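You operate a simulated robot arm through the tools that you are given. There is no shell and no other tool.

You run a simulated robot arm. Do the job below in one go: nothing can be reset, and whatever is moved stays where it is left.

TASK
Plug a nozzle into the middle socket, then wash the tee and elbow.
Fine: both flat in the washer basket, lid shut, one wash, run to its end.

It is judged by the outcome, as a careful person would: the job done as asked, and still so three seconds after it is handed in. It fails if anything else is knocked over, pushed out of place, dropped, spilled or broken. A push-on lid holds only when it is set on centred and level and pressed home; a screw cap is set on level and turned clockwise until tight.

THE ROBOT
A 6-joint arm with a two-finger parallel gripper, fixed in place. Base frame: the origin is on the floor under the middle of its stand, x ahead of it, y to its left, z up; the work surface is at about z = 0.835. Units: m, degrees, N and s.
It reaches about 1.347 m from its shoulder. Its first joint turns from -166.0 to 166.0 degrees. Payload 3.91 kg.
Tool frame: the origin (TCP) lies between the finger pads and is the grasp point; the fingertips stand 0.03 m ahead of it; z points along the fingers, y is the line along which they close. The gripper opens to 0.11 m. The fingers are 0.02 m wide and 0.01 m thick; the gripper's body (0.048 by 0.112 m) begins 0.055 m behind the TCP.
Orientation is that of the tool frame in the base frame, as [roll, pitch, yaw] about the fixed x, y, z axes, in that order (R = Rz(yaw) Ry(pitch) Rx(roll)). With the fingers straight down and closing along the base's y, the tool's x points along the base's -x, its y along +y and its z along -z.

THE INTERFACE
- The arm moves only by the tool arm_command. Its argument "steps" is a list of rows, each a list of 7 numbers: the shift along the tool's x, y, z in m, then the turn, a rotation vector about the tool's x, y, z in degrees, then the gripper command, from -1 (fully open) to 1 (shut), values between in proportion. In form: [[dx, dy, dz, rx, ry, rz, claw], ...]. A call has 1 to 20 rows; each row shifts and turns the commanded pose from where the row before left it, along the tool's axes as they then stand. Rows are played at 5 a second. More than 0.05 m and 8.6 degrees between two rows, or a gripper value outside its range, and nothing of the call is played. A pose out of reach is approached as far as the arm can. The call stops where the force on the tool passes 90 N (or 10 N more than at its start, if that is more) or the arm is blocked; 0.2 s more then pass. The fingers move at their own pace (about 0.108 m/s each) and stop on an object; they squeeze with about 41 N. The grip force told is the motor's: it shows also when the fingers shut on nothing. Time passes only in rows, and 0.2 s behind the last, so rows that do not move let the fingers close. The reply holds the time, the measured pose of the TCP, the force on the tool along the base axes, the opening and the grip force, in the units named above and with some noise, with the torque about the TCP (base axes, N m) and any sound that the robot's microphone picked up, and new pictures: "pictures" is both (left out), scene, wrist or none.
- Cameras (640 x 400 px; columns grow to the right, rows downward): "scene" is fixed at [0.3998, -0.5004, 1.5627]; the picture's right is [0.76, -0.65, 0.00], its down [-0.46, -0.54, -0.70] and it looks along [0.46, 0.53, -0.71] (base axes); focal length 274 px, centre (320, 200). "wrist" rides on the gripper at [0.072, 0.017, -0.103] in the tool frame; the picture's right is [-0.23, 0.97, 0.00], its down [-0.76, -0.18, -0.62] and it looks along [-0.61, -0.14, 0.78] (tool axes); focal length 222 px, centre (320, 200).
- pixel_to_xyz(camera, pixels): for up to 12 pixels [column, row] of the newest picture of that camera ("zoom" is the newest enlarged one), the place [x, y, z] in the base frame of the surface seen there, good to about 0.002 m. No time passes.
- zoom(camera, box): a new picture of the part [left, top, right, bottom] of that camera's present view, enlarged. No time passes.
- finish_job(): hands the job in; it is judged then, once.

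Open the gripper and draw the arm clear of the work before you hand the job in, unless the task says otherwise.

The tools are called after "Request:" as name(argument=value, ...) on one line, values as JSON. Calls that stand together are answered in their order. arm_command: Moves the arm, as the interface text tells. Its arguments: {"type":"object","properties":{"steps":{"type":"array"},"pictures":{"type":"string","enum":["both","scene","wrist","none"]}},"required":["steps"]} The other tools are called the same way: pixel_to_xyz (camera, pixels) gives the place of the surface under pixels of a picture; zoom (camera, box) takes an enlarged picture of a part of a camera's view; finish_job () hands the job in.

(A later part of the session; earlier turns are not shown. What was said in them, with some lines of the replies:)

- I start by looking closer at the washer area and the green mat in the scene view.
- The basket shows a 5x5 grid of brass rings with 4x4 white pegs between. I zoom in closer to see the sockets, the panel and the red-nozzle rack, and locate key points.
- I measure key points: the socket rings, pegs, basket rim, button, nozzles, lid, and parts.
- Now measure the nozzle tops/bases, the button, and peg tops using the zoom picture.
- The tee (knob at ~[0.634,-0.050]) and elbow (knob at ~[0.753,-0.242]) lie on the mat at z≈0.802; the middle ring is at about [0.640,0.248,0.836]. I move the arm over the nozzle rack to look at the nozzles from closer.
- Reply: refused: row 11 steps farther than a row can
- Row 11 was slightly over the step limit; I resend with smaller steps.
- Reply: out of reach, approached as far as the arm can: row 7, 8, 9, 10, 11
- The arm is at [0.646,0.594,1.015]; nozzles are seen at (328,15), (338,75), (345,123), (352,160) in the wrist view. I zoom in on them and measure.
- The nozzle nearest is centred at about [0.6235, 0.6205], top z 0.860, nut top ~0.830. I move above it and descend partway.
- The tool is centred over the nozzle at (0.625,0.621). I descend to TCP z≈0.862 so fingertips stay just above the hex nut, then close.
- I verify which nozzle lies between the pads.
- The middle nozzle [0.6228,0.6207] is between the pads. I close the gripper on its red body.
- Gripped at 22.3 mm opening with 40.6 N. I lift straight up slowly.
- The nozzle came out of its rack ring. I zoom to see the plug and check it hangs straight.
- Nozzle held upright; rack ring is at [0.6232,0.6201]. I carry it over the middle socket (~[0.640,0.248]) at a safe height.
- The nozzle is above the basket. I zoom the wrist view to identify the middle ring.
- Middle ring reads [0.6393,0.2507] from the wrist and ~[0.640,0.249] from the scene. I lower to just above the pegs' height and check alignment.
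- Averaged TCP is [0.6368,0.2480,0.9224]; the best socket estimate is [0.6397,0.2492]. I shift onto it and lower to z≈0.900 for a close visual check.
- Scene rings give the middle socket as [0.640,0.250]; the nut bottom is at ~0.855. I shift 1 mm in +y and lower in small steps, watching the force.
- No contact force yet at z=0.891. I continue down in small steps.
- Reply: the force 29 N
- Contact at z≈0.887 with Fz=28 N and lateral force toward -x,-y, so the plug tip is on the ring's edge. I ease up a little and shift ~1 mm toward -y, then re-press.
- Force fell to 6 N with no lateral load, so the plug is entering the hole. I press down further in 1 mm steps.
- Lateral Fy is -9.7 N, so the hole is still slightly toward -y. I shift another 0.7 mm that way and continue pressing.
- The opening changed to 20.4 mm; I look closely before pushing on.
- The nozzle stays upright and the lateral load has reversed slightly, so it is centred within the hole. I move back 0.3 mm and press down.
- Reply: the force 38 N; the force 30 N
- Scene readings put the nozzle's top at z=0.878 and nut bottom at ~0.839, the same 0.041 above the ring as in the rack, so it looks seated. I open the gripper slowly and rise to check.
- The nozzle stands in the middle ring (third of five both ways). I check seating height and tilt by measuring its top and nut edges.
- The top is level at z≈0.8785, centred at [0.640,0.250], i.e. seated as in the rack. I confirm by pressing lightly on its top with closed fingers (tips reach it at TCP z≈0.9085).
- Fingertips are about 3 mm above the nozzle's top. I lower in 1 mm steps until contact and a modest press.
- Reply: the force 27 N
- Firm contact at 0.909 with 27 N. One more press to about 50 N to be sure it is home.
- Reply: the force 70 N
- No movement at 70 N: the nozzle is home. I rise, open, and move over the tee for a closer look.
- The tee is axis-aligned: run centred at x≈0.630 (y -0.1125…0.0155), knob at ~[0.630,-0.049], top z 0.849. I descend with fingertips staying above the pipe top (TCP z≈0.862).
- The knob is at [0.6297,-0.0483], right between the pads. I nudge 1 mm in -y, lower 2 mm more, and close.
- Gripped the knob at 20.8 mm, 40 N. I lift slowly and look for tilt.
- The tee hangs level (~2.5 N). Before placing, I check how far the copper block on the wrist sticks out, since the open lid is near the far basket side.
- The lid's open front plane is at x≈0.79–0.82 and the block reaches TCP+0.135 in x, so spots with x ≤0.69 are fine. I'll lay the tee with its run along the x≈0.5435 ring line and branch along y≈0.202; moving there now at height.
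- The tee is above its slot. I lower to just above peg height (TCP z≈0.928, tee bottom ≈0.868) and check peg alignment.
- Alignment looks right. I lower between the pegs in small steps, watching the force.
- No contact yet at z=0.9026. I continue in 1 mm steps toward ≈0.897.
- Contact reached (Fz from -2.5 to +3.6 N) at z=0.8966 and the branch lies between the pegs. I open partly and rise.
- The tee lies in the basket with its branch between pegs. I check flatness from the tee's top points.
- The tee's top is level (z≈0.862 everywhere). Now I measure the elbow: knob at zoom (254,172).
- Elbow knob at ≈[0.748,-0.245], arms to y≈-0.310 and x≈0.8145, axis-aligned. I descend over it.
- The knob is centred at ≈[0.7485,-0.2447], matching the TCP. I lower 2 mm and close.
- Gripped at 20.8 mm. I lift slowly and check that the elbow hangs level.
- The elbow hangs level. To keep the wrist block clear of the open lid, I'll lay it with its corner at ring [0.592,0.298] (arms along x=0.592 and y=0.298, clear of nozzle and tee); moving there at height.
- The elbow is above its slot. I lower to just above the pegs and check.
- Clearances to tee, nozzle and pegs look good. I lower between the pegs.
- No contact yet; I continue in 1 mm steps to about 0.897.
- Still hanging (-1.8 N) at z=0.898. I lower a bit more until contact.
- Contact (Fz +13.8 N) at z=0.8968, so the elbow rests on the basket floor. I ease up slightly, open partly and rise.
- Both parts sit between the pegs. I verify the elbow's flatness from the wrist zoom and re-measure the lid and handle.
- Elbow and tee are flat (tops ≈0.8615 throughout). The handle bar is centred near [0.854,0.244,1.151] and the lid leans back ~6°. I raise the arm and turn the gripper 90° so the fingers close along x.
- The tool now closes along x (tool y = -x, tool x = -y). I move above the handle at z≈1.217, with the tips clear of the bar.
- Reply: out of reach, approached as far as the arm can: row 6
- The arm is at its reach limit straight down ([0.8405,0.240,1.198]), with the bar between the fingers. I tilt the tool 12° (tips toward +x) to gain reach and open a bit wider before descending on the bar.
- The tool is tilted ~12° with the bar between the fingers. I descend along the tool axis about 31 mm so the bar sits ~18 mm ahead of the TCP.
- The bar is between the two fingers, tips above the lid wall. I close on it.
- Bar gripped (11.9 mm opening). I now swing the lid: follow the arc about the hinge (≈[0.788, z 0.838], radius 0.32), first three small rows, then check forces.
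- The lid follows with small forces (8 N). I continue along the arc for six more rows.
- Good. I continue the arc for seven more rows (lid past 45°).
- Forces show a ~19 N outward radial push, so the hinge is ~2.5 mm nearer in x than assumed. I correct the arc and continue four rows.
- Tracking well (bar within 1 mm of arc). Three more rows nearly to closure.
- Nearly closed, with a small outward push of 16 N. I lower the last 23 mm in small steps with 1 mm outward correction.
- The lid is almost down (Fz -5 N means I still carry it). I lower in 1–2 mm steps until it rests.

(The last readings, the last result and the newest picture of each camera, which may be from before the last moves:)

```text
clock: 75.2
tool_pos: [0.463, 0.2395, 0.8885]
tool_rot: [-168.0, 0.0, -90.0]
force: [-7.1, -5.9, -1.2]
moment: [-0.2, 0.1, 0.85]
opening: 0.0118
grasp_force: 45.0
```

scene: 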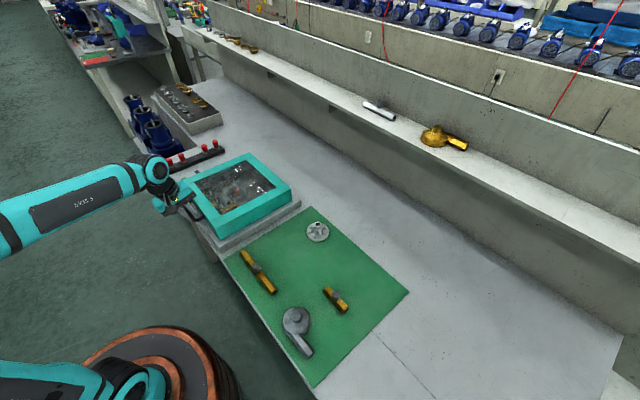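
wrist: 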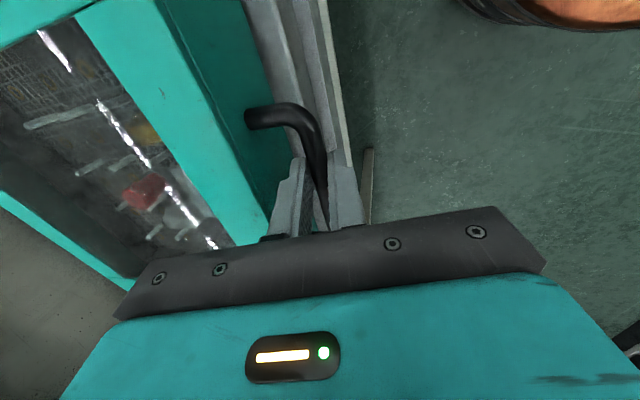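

Request:
arm_command(steps=[[0, 0.0002, 0.0015, 0, 0, 0, 1], [0, 0.0002, 0.0015, 0, 0, 0, 1], [0, 0, 0, 0, 0, 0, 1]], pictures="scene")

Request:
zoom(camera="scene", box=[190, 160, 310, 240])

```text
clock: 76.0
tool_pos: [0.4625, 0.2395, 0.8868]
tool_rot: [-168.0, 0.0, -90.0]
force: [-12.4, -3.6, 0.5]
moment: [-0.01, 0.17, 0.86]
opening: 0.0116
grasp_force: 45.0
```

scene: 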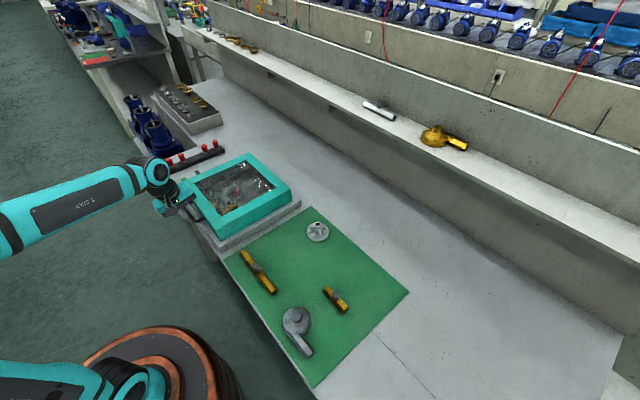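

```text
5.00 times, centred on (250, 200) of scene
```

zoom: 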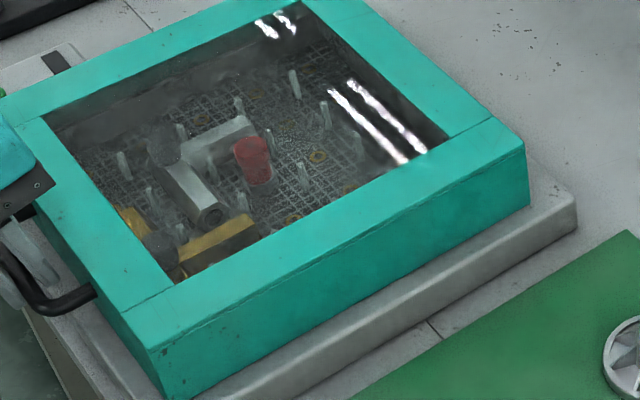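

Request:
pixel_to_xyz(camera="zoom", pixels=[[100, 250], [150, 335], [60, 180], [450, 105], [510, 145], [330, 10], [300, 230], [175, 398], [525, 205], [30, 125], [140, 300], [420, 70]])

```text
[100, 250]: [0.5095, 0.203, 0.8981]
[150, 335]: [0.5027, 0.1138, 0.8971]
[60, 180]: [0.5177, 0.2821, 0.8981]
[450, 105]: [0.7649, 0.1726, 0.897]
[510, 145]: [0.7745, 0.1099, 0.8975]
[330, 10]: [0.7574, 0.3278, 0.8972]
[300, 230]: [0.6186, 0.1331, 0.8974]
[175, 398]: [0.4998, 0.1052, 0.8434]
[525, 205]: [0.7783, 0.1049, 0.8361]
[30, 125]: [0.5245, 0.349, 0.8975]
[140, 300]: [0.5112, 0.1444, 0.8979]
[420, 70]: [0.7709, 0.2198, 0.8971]
```

The lid top is level at z≈0.8975 front and rear, i.e. closed. I press lightly another millimetre or so to confirm it is resting.

Request:
arm_command(steps=[[0, 0.0002, 0.001, 0, 0, 0, 1], [0, 0.0002, 0.001, 0, 0, 0, 1], [0, 0, 0, 0, 0, 0, 1]], pictures="none")

```text
clock: 76.8
tool_pos: [0.4626, 0.2399, 0.8858]
tool_rot: [-167.8, 0.0, -90.0]
force: [-24.3, -7.8, 16.9]
moment: [-0.84, 0.27, 0.64]
opening: 0.0119
grasp_force: 45.3
```

The lid rests firmly (Fz +17 N). I relieve the sideways load, open just enough to free the bar (24 mm), and withdraw along the tool axis.

Request:
arm_command(steps=[[0, 0.001, -0.0008, 0, 0, 0, 1], [0, 0, 0, 0, 0, 0, 0.56], [0, 0, 0, 0, 0, 0, 0.56], [0, 0, -0.01, 0, 0, 0, 0.56], [0, 0, -0.02, 0, 0, 0, 0.56], [0, 0, -0.03, 0, 0, 0, 0.56], [0, 0, 0, 0, 0, 0, 0.56]], pictures="both")

Request:
zoom(camera="scene", box=[150, 120, 310, 240])

```text
clock: 78.4
tool_pos: [0.4503, 0.2408, 0.9437]
tool_rot: [-168.0, 0.0, -90.1]
force: [-0.6, -0.6, -0.6]
moment: [0.03, 0.01, 0.03]
opening: 0.0241
grasp_force: 0.0
```

scene: 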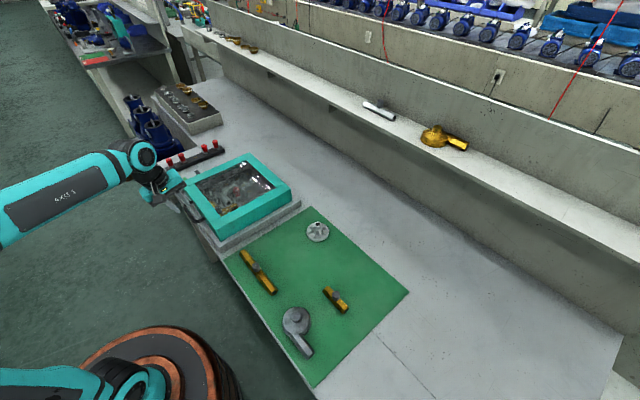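
wrist: 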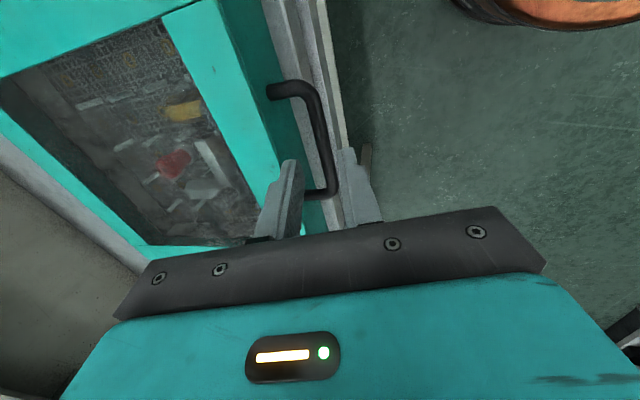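

```text
3.33 times, centred on (230, 180) of scene
```

zoom: 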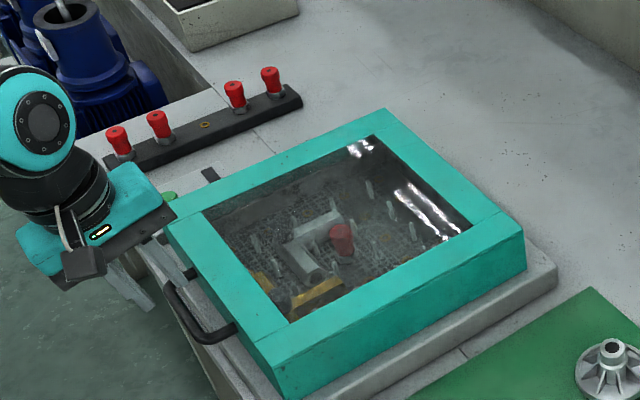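

The handle is free and the lid is down. I rise, straighten the tool, and close the fingers for pressing the button at [0.524,0.454,0.859].

Request:
arm_command(steps=[[0, 0, -0.03, 0, 0, 0, 0.56], [0, 0, -0.03, -4, 0, 0, 1], [0, 0, -0.02, -4, 0, 0, 1], [0, 0, 0, -4, 0, 0, 1], [0, 0, 0, 0, 0, 0, 1], [0, 0, 0, 0, 0, 0, 1]], pictures="both")

Request:
zoom(camera="scene", box=[150, 130, 310, 240])

```text
clock: 79.8
tool_pos: [0.4332, 0.241, 1.0226]
tool_rot: [-180.0, 0.0, -90.0]
force: [-0.4, -0.1, 0.5]
moment: [-0.02, 0.01, -0.01]
opening: 0.0002
grasp_force: 38.0
```

scene: 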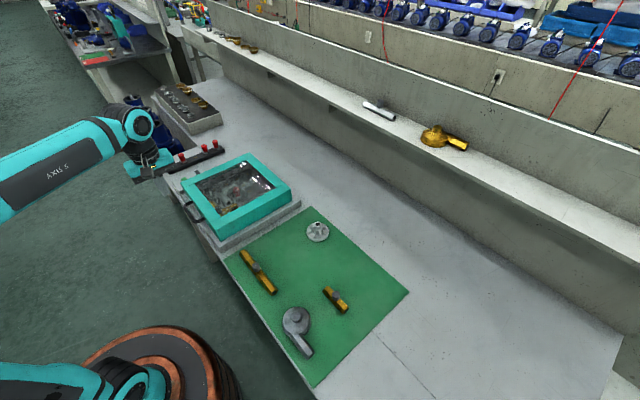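
wrist: 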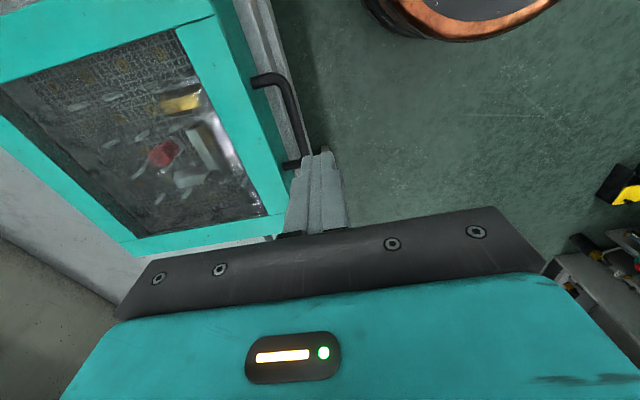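

```text
3.64 times, centred on (230, 185) of scene
```

zoom: 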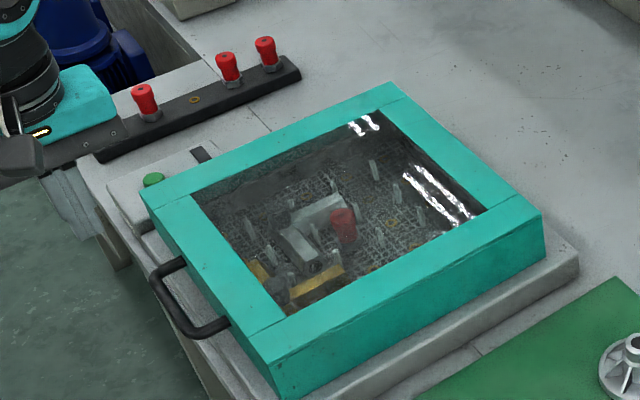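

The lid stays shut. I double-check its height front vs rear after release and the button's position.

Request:
pixel_to_xyz(camera="zoom", pixels=[[165, 195], [255, 320], [270, 350], [530, 205], [400, 95], [153, 177], [148, 180], [204, 153], [130, 195], [200, 260], [275, 390], [540, 260]])

```text
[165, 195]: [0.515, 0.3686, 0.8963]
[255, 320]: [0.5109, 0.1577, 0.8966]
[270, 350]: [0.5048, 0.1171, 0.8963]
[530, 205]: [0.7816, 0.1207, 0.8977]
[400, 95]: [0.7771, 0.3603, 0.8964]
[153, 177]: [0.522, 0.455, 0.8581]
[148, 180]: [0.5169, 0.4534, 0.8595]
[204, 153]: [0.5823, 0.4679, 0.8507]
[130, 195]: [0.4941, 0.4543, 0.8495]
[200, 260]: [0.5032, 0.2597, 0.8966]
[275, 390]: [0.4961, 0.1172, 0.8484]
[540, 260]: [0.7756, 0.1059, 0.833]
```

Lid level at 0.8965 everywhere. I move over the button ([0.523,0.454]) and descend part way.

Request:
arm_command(steps=[[-0.0426, -0.018, 0, 0, 0, 0, 1], [-0.0426, -0.018, 0, 0, 0, 0, 1], [-0.0426, -0.018, 0, 0, 0, 0, 1], [-0.0426, -0.018, 0, 0, 0, 0, 1], [-0.0426, -0.018, 0, 0, 0, 0, 1], [0, 0, 0.04, 0, 0, 0, 1], [0, 0, 0.04, 0, 0, 0, 1], [0, 0, 0.025, 0, 0, 0, 1], [0, 0, 0, 0, 0, 0, 1]], pictures="both")

Request:
zoom(camera="scene", box=[160, 150, 230, 210])

Request:
zoom(camera="wrist", box=[220, 60, 440, 240])

```text
clock: 81.8
tool_pos: [0.5263, 0.454, 0.9168]
tool_rot: [-180.0, 0.0, -90.0]
force: [0.5, 0.0, -0.1]
moment: [0.04, 0.02, -0.02]
opening: 0.0
grasp_force: 37.5
```

scene: 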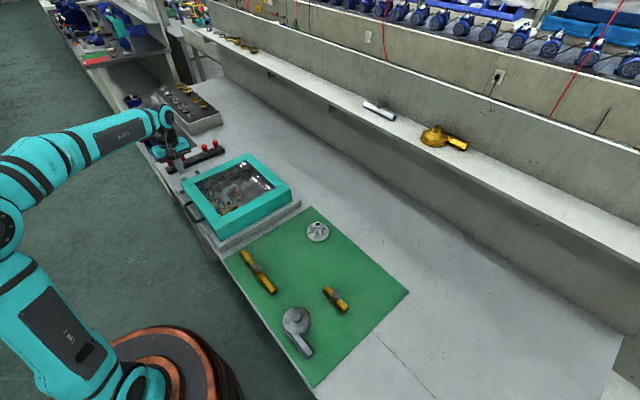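
wrist: 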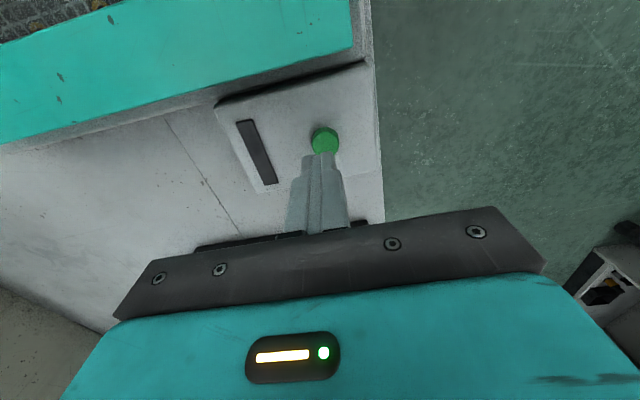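

```text
6.67 times, centred on (195, 180) of scene
```

zoom: 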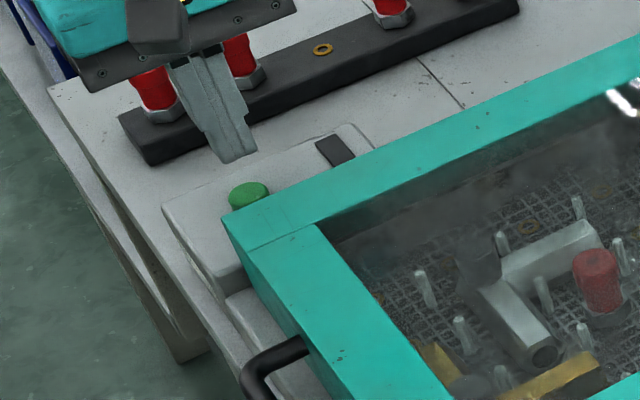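

```text
2.22 times, centred on (330, 150) of wrist
```

zoom: 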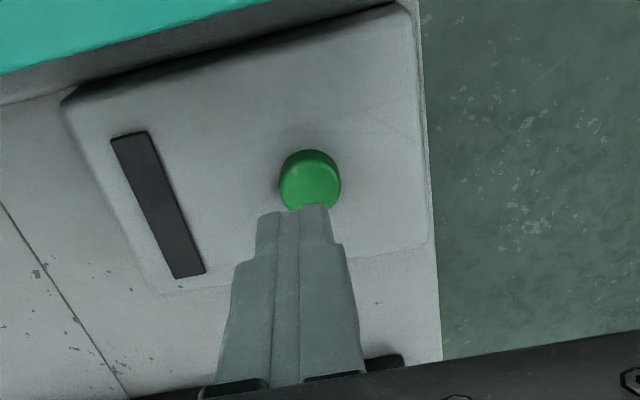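

Request:
pixel_to_xyz(camera="zoom", pixels=[[308, 188], [285, 188], [335, 188], [308, 170], [308, 203], [158, 200], [350, 250]])

```text
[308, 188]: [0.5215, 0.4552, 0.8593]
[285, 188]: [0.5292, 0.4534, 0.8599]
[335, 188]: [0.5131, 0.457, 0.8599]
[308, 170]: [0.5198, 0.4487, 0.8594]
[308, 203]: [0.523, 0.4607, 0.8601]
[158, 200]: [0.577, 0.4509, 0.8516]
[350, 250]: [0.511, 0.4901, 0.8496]
```

Button centre is ≈[0.5215,0.4553], top z 0.8595. I align and lower to just above it.

Request:
arm_command(steps=[[-0.001, 0.0025, 0.01, 0, 0, 0, 1], [0, 0, 0.01, 0, 0, 0, 1], [0, 0, 0.004, 0, 0, 0, 1], [0, 0, 0, 0, 0, 0, 1]], pictures="none")

```text
clock: 82.8
tool_pos: [0.5226, 0.4531, 0.8942]
tool_rot: [-180.0, 0.0, -89.9]
force: [-0.7, -0.4, -0.9]
moment: [0.01, 0.04, 0.03]
opening: 0.0002
grasp_force: 37.7
```

Fingertips are ~4 mm above the button. I press down in 1 mm steps, watching force and sounds.

Request:
arm_command(steps=[[0, 0, 0.002, 0, 0, 0, 1], [0, 0, 0.001, 0, 0, 0, 1], [0, 0, 0.001, 0, 0, 0, 1], [0, 0, 0.001, 0, 0, 0, 1]], pictures="none")

```text
clock: 83.8
tool_pos: [0.5217, 0.4543, 0.8881]
tool_rot: [180.0, 0.0, -90.0]
force: [-0.1, -0.2, 0.6]
moment: [0.01, 0.01, 0.0]
opening: 0.0001
grasp_force: 38.0
```

Request:
arm_command(steps=[[0, 0, 0.001, 0, 0, 0, 1], [0, 0, 0.001, 0, 0, 0, 1], [0, 0, 0.001, 0, 0, 0, 1]], pictures="none")

```text
clock: 84.6
tool_pos: [0.5215, 0.454, 0.8848]
tool_rot: [-180.0, 0.0, -90.0]
force: [0.5, -1.6, 2.7]
moment: [0.01, -0.07, 0.0]
opening: 0.0001
grasp_force: 37.4
heard: click
```

A click was heard: the button was pressed once. I release at once and rise to watch the panel.

Request:
arm_command(steps=[[0, 0, -0.005, 0, 0, 0, 1], [0, 0, -0.02, 0, 0, 0, 1], [0, 0, -0.04, 0, 0, 0, 1], [0, 0, -0.04, 0, 0, 0, 1], [0, 0, -0.04, 0, 0, 0, 1]], pictures="both")

Request:
zoom(camera="scene", box=[160, 150, 310, 240])

Request:
zoom(camera="wrist", box=[200, 20, 440, 200])

```text
clock: 85.8
tool_pos: [0.5225, 0.4543, 1.0303]
tool_rot: [180.0, 0.0, -89.9]
force: [0.4, 0.0, 0.4]
moment: [0.0, 0.01, 0.01]
opening: 0.0001
grasp_force: 38.0
```

scene: 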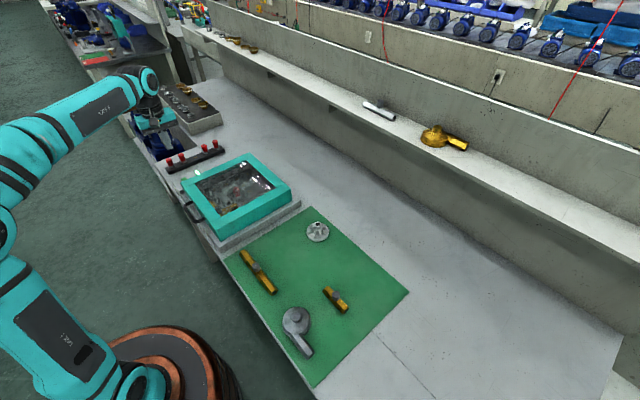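
wrist: 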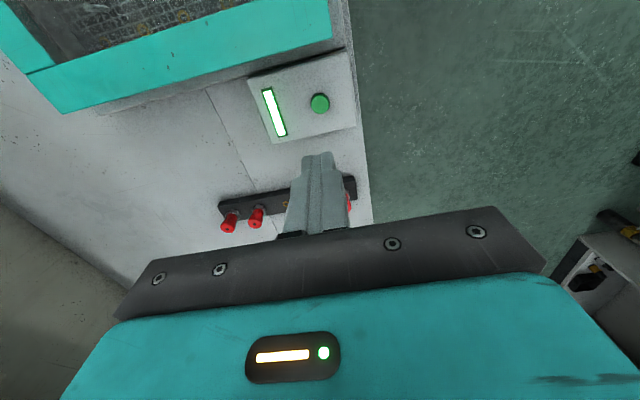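

```text
4.27 times, centred on (235, 195) of scene
```

zoom: 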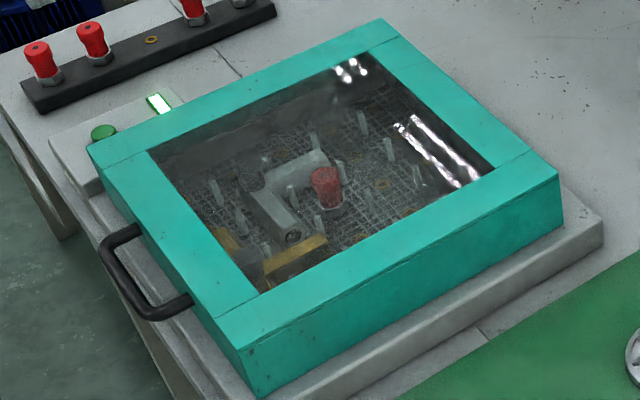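

```text
2.22 times, centred on (320, 110) of wrist
```

zoom: 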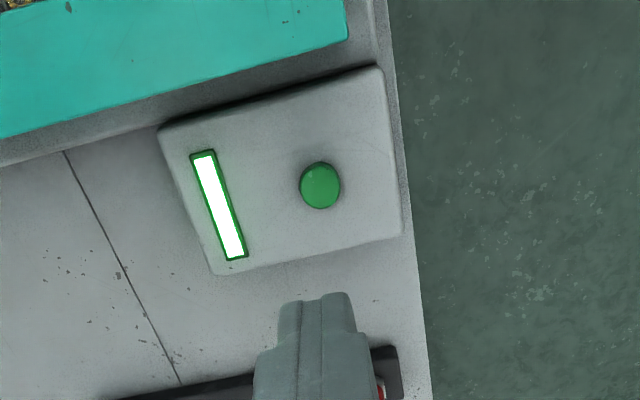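

The panel lamp is lit green: the wash is running. I hold still with the gripper opened and wait, checking the lamp.

Request:
arm_command(steps=[[0, 0, -0.02, 0, 0, 0, -0.3], [0, 0, 0, 0, 0, 0, -0.3], [0, 0, 0, 0, 0, 0, -0.3], [0, 0, 0, 0, 0, 0, -0.3], [0, 0, 0, 0, 0, 0, -0.3], [0, 0, 0, 0, 0, 0, -0.3], [0, 0, 0, 0, 0, 0, -0.3], [0, 0, 0, 0, 0, 0, -0.3], [0, 0, 0, 0, 0, 0, -0.3], [0, 0, 0, 0, 0, 0, -0.3], [0, 0, 0, 0, 0, 0, -0.3], [0, 0, 0, 0, 0, 0, -0.3], [0, 0, 0, 0, 0, 0, -0.3], [0, 0, 0, 0, 0, 0, -0.3], [0, 0, 0, 0, 0, 0, -0.3], [0, 0, 0, 0, 0, 0, -0.3], [0, 0, 0, 0, 0, 0, -0.3], [0, 0, 0, 0, 0, 0, -0.3], [0, 0, 0, 0, 0, 0, -0.3], [0, 0, 0, 0, 0, 0, -0.3]], pictures="wrist")

Request:
zoom(camera="wrist", box=[200, 20, 440, 200])

```text
clock: 90.0
tool_pos: [0.5215, 0.4538, 1.0495]
tool_rot: [180.0, 0.0, -90.0]
force: [-0.4, 0.6, 0.1]
moment: [0.01, 0.01, 0.01]
opening: 0.0716
grasp_force: 0.1
```

wrist: 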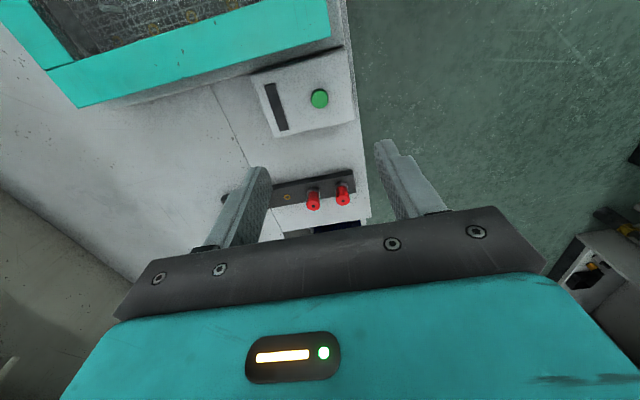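

```text
2.22 times, centred on (320, 110) of wrist
```

zoom: 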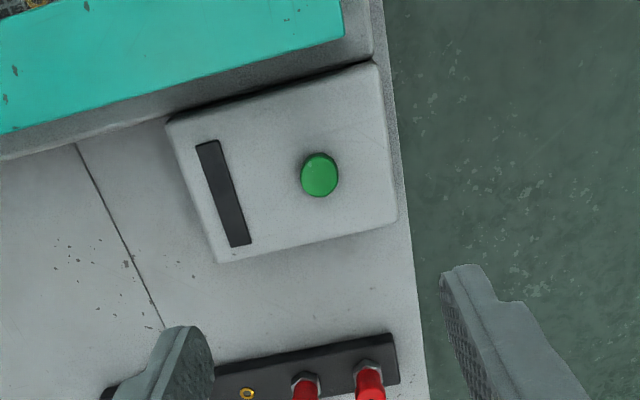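

The lamp is dark now. It may be blinking or finished, so I sample it several times over the next seconds.

Request:
arm_command(steps=[[0, 0, 0, 0, 0, 0, -0.3]], pictures="wrist")

Request:
arm_command(steps=[[0, 0, 0, 0, 0, 0, -0.3], [0, 0, 0, 0, 0, 0, -0.3]], pictures="wrist")

Request:
arm_command(steps=[[0, 0, 0, 0, 0, 0, -0.3], [0, 0, 0, 0, 0, 0, -0.3], [0, 0, 0, 0, 0, 0, -0.3], [0, 0, 0, 0, 0, 0, -0.3]], pictures="both")

Request:
zoom(camera="scene", box=[160, 150, 310, 240])

```text
clock: 90.4
tool_pos: [0.521, 0.4546, 1.0507]
tool_rot: [-180.0, 0.0, -90.0]
force: [-0.4, 0.5, -0.5]
moment: [0.02, 0.0, 0.0]
opening: 0.0718
grasp_force: 0.1
```

wrist: 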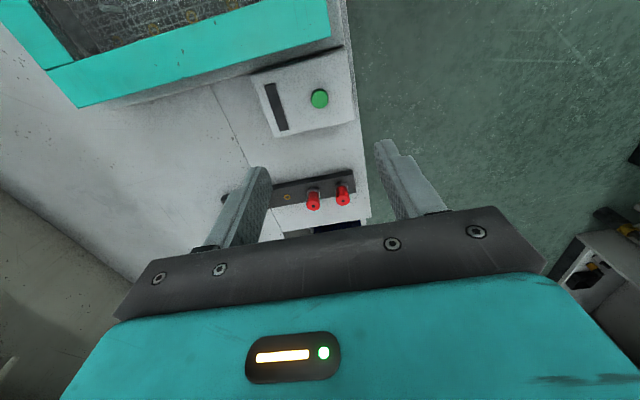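

```text
clock: 91.0
tool_pos: [0.521, 0.4557, 1.0513]
tool_rot: [180.0, 0.0, -89.9]
force: [0.8, 0.2, 1.1]
moment: [0.0, -0.01, 0.02]
opening: 0.0716
grasp_force: 0.0
```

wrist: 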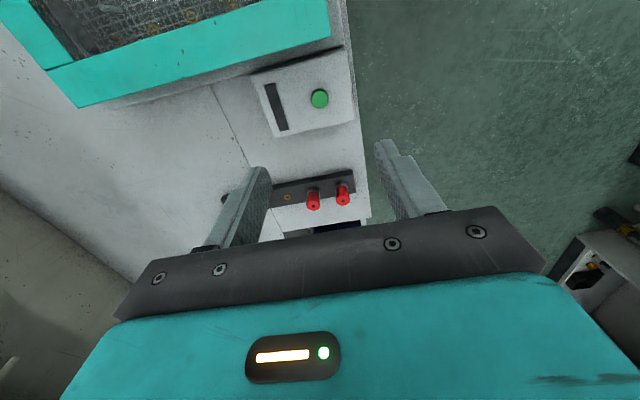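

```text
clock: 92.0
tool_pos: [0.5207, 0.4537, 1.0505]
tool_rot: [180.0, 0.0, -90.0]
force: [0.1, -0.2, -0.2]
moment: [0.0, 0.0, 0.03]
opening: 0.0714
grasp_force: 0.0
```

scene: 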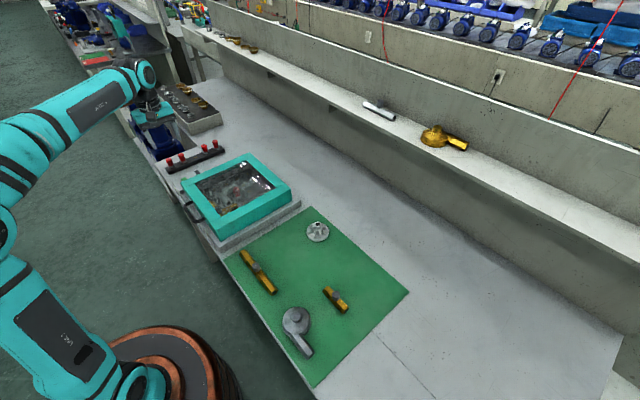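
wrist: 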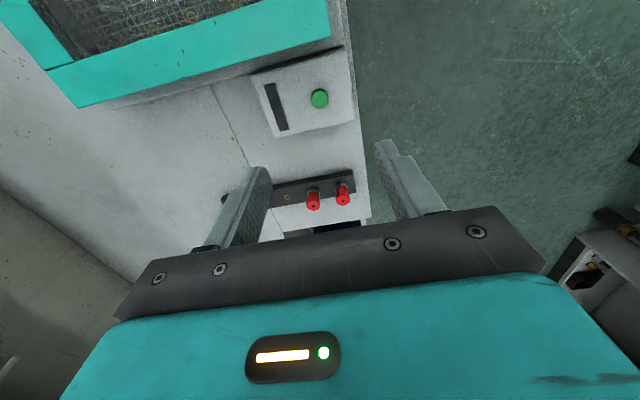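

```text
4.27 times, centred on (235, 195) of scene
```

zoom: 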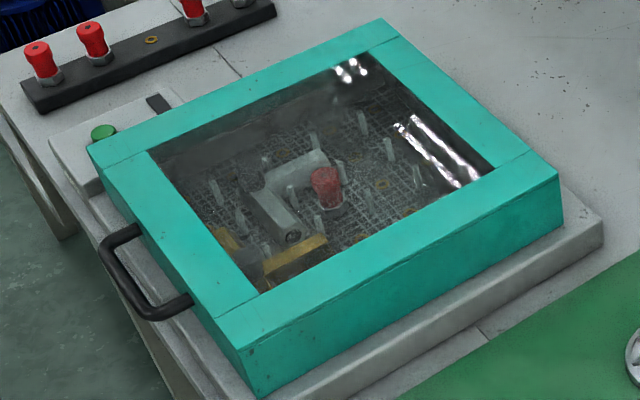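

The lamp stays dark, so the cycle that lit it appears to have ended; I raise the arm clear and wait longer to be certain nothing re-lights.

Request:
arm_command(steps=[[0, 0, -0.04, 0, 0, 0, -0.3], [0, 0, -0.04, 0, 0, 0, -0.3], [0, 0, -0.04, 0, 0, 0, -0.3], [0, 0, 0, 0, 0, 0, -0.3], [0, 0, 0, 0, 0, 0, -0.3], [0, 0, 0, 0, 0, 0, -0.3], [0, 0, 0, 0, 0, 0, -0.3], [0, 0, 0, 0, 0, 0, -0.3], [0, 0, 0, 0, 0, 0, -0.3], [0, 0, 0, 0, 0, 0, -0.3], [0, 0, 0, 0, 0, 0, -0.3], [0, 0, 0, 0, 0, 0, -0.3], [0, 0, 0, 0, 0, 0, -0.3], [0, 0, 0, 0, 0, 0, -0.3], [0, 0, 0, 0, 0, 0, -0.3], [0, 0, 0, 0, 0, 0, -0.3], [0, 0, 0, 0, 0, 0, -0.3], [0, 0, 0, 0, 0, 0, -0.3], [0, 0, 0, 0, 0, 0, -0.3], [0, 0, 0, 0, 0, 0, -0.3]], pictures="both")

Request:
zoom(camera="scene", box=[160, 150, 310, 240])

Request:
zoom(camera="wrist", box=[0, 0, 400, 200])

```text
clock: 96.2
tool_pos: [0.5225, 0.4539, 1.1698]
tool_rot: [-180.0, -0.1, -90.0]
force: [-0.2, 0.1, 0.3]
moment: [0.0, -0.02, -0.01]
opening: 0.0715
grasp_force: 0.2
```

scene: 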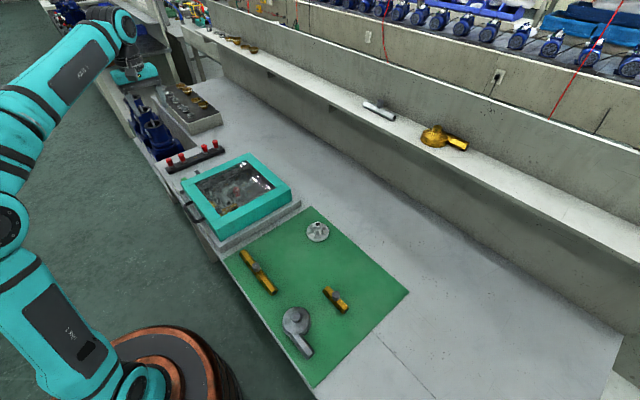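
wrist: 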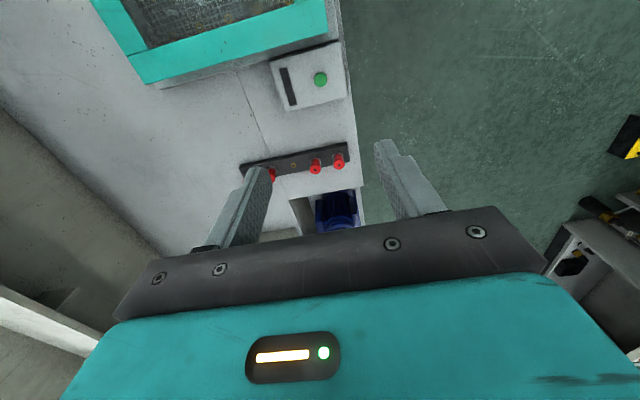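

```text
4.27 times, centred on (235, 195) of scene
```

zoom: 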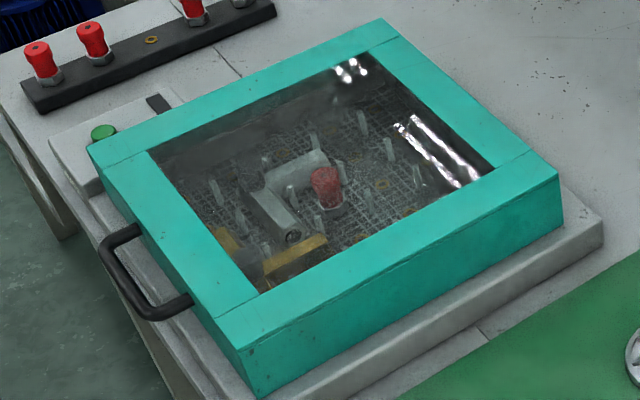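

```text
1.60 times, centred on (200, 100) of wrist
```

zoom: 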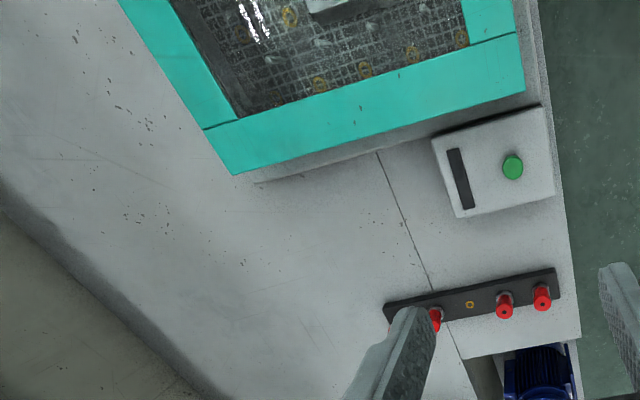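

The lamp stays off. I zoom through the glass to check the parts and the nozzle.

Request:
zoom(camera="scene", box=[200, 170, 260, 220])

Request:
arm_command(steps=[[0, 0, 0, 0, 0, 0, -0.3], [0, 0, 0, 0, 0, 0, -0.3], [0, 0, 0, 0, 0, 0, -0.3], [0, 0, 0, 0, 0, 0, -0.3], [0, 0, 0, 0, 0, 0, -0.3], [0, 0, 0, 0, 0, 0, -0.3], [0, 0, 0, 0, 0, 0, -0.3], [0, 0, 0, 0, 0, 0, -0.3], [0, 0, 0, 0, 0, 0, -0.3], [0, 0, 0, 0, 0, 0, -0.3], [0, 0, 0, 0, 0, 0, -0.3], [0, 0, 0, 0, 0, 0, -0.3], [0, 0, 0, 0, 0, 0, -0.3], [0, 0, 0, 0, 0, 0, -0.3], [0, 0, 0, 0, 0, 0, -0.3], [0, 0, 0, 0, 0, 0, -0.3], [0, 0, 0, 0, 0, 0, -0.3], [0, 0, 0, 0, 0, 0, -0.3], [0, 0, 0, 0, 0, 0, -0.3], [0, 0, 0, 0, 0, 0, -0.3]], pictures="scene")

Request:
zoom(camera="scene", box=[160, 130, 420, 330])

```text
8.00 times, centred on (230, 195) of scene
```

zoom: 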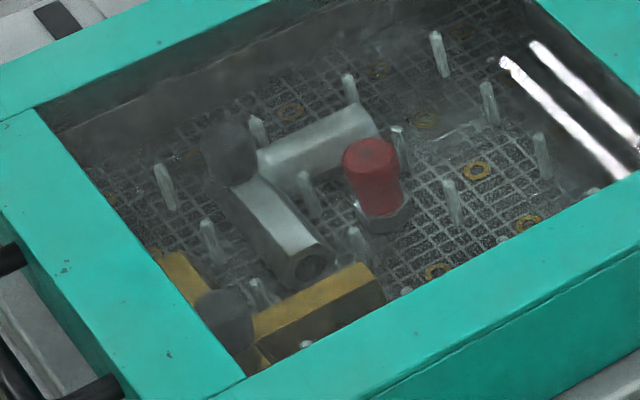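

```text
clock: 100.4
tool_pos: [0.5228, 0.4564, 1.1697]
tool_rot: [179.9, -0.1, -90.0]
force: [0.4, -0.7, -0.5]
moment: [0.02, 0.0, 0.0]
opening: 0.0714
grasp_force: 0.1
```

scene: 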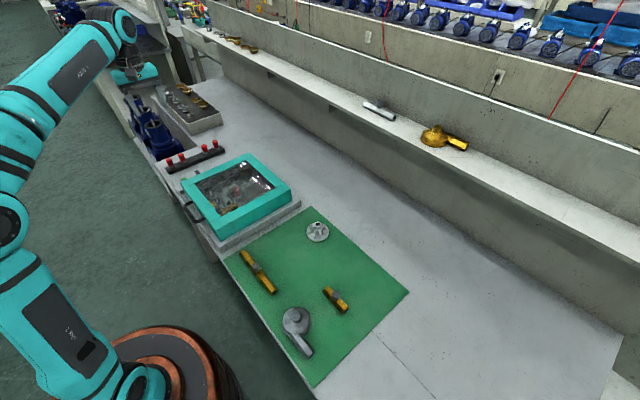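

```text
2.00 times, centred on (290, 230) of scene
```

zoom: 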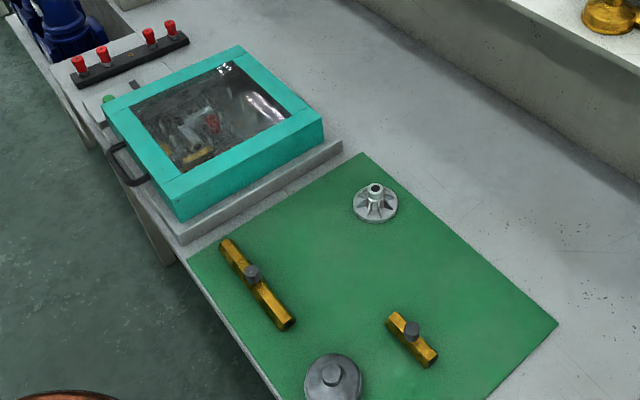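

The lamp has stayed off for over 10 s, the lid is shut level with tee, elbow and nozzle visible in place, and the other items are undisturbed. I fully open the gripper and back off a little more.

Request:
arm_command(steps=[[0, 0.03, -0.02, 0, 0, 0, -1], [0, 0.03, 0, 0, 0, 0, -1], [0, 0, 0, 0, 0, 0, -1], [0, 0, 0, 0, 0, 0, -1]], pictures="scene")

Request:
zoom(camera="scene", box=[150, 110, 310, 240])

```text
clock: 101.4
tool_pos: [0.4613, 0.454, 1.1892]
tool_rot: [180.0, 0.0, -89.9]
force: [-0.3, -0.2, 0.0]
moment: [0.01, 0.04, 0.02]
opening: 0.1102
grasp_force: 0.0
```

scene: 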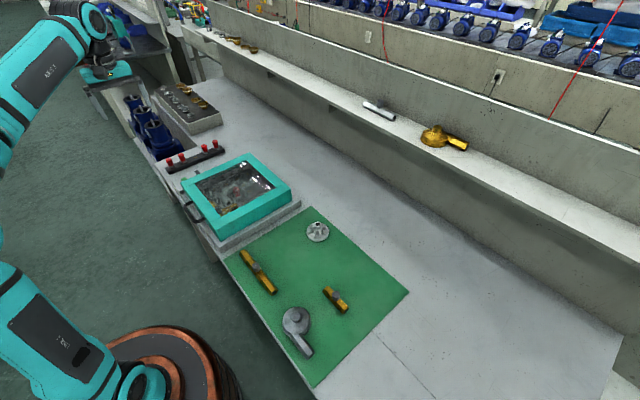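

```text
3.08 times, centred on (230, 175) of scene
```

zoom: 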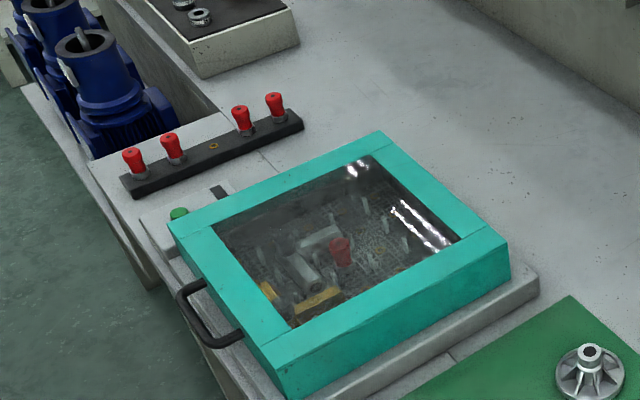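

Everything is in its final state: nozzle in the middle socket, tee and elbow flat in the basket, lid shut, wash lamp off after one cycle, and the arm clear with the gripper open. I hand the job in.

Request:
finish_job()

```text
The job is handed in.
```

The nozzle is plugged into the middle socket, and the tee and elbow were washed in one cycle with the lid shut. I handed the job in.

- **Nozzle:** I took the middle one from the rack. It went fully home in the centre ring of the 5x5 grid and did not move under a 70 N press.
- **Tee and elbow:** Both lie flat on the basket floor between the pegs. Their tops measured level.
- **Lid:** It is closed and level front to rear.
- **Wash:** I pressed the green button once. There was a click and the panel lamp came on. It was off at the next look about four seconds later and stayed off for the next 10 s. I took that as the end of the cycle, since no finish sound was heard.

Nothing else looked moved in the final picture. The arm is clear of the washer with the gripper open.
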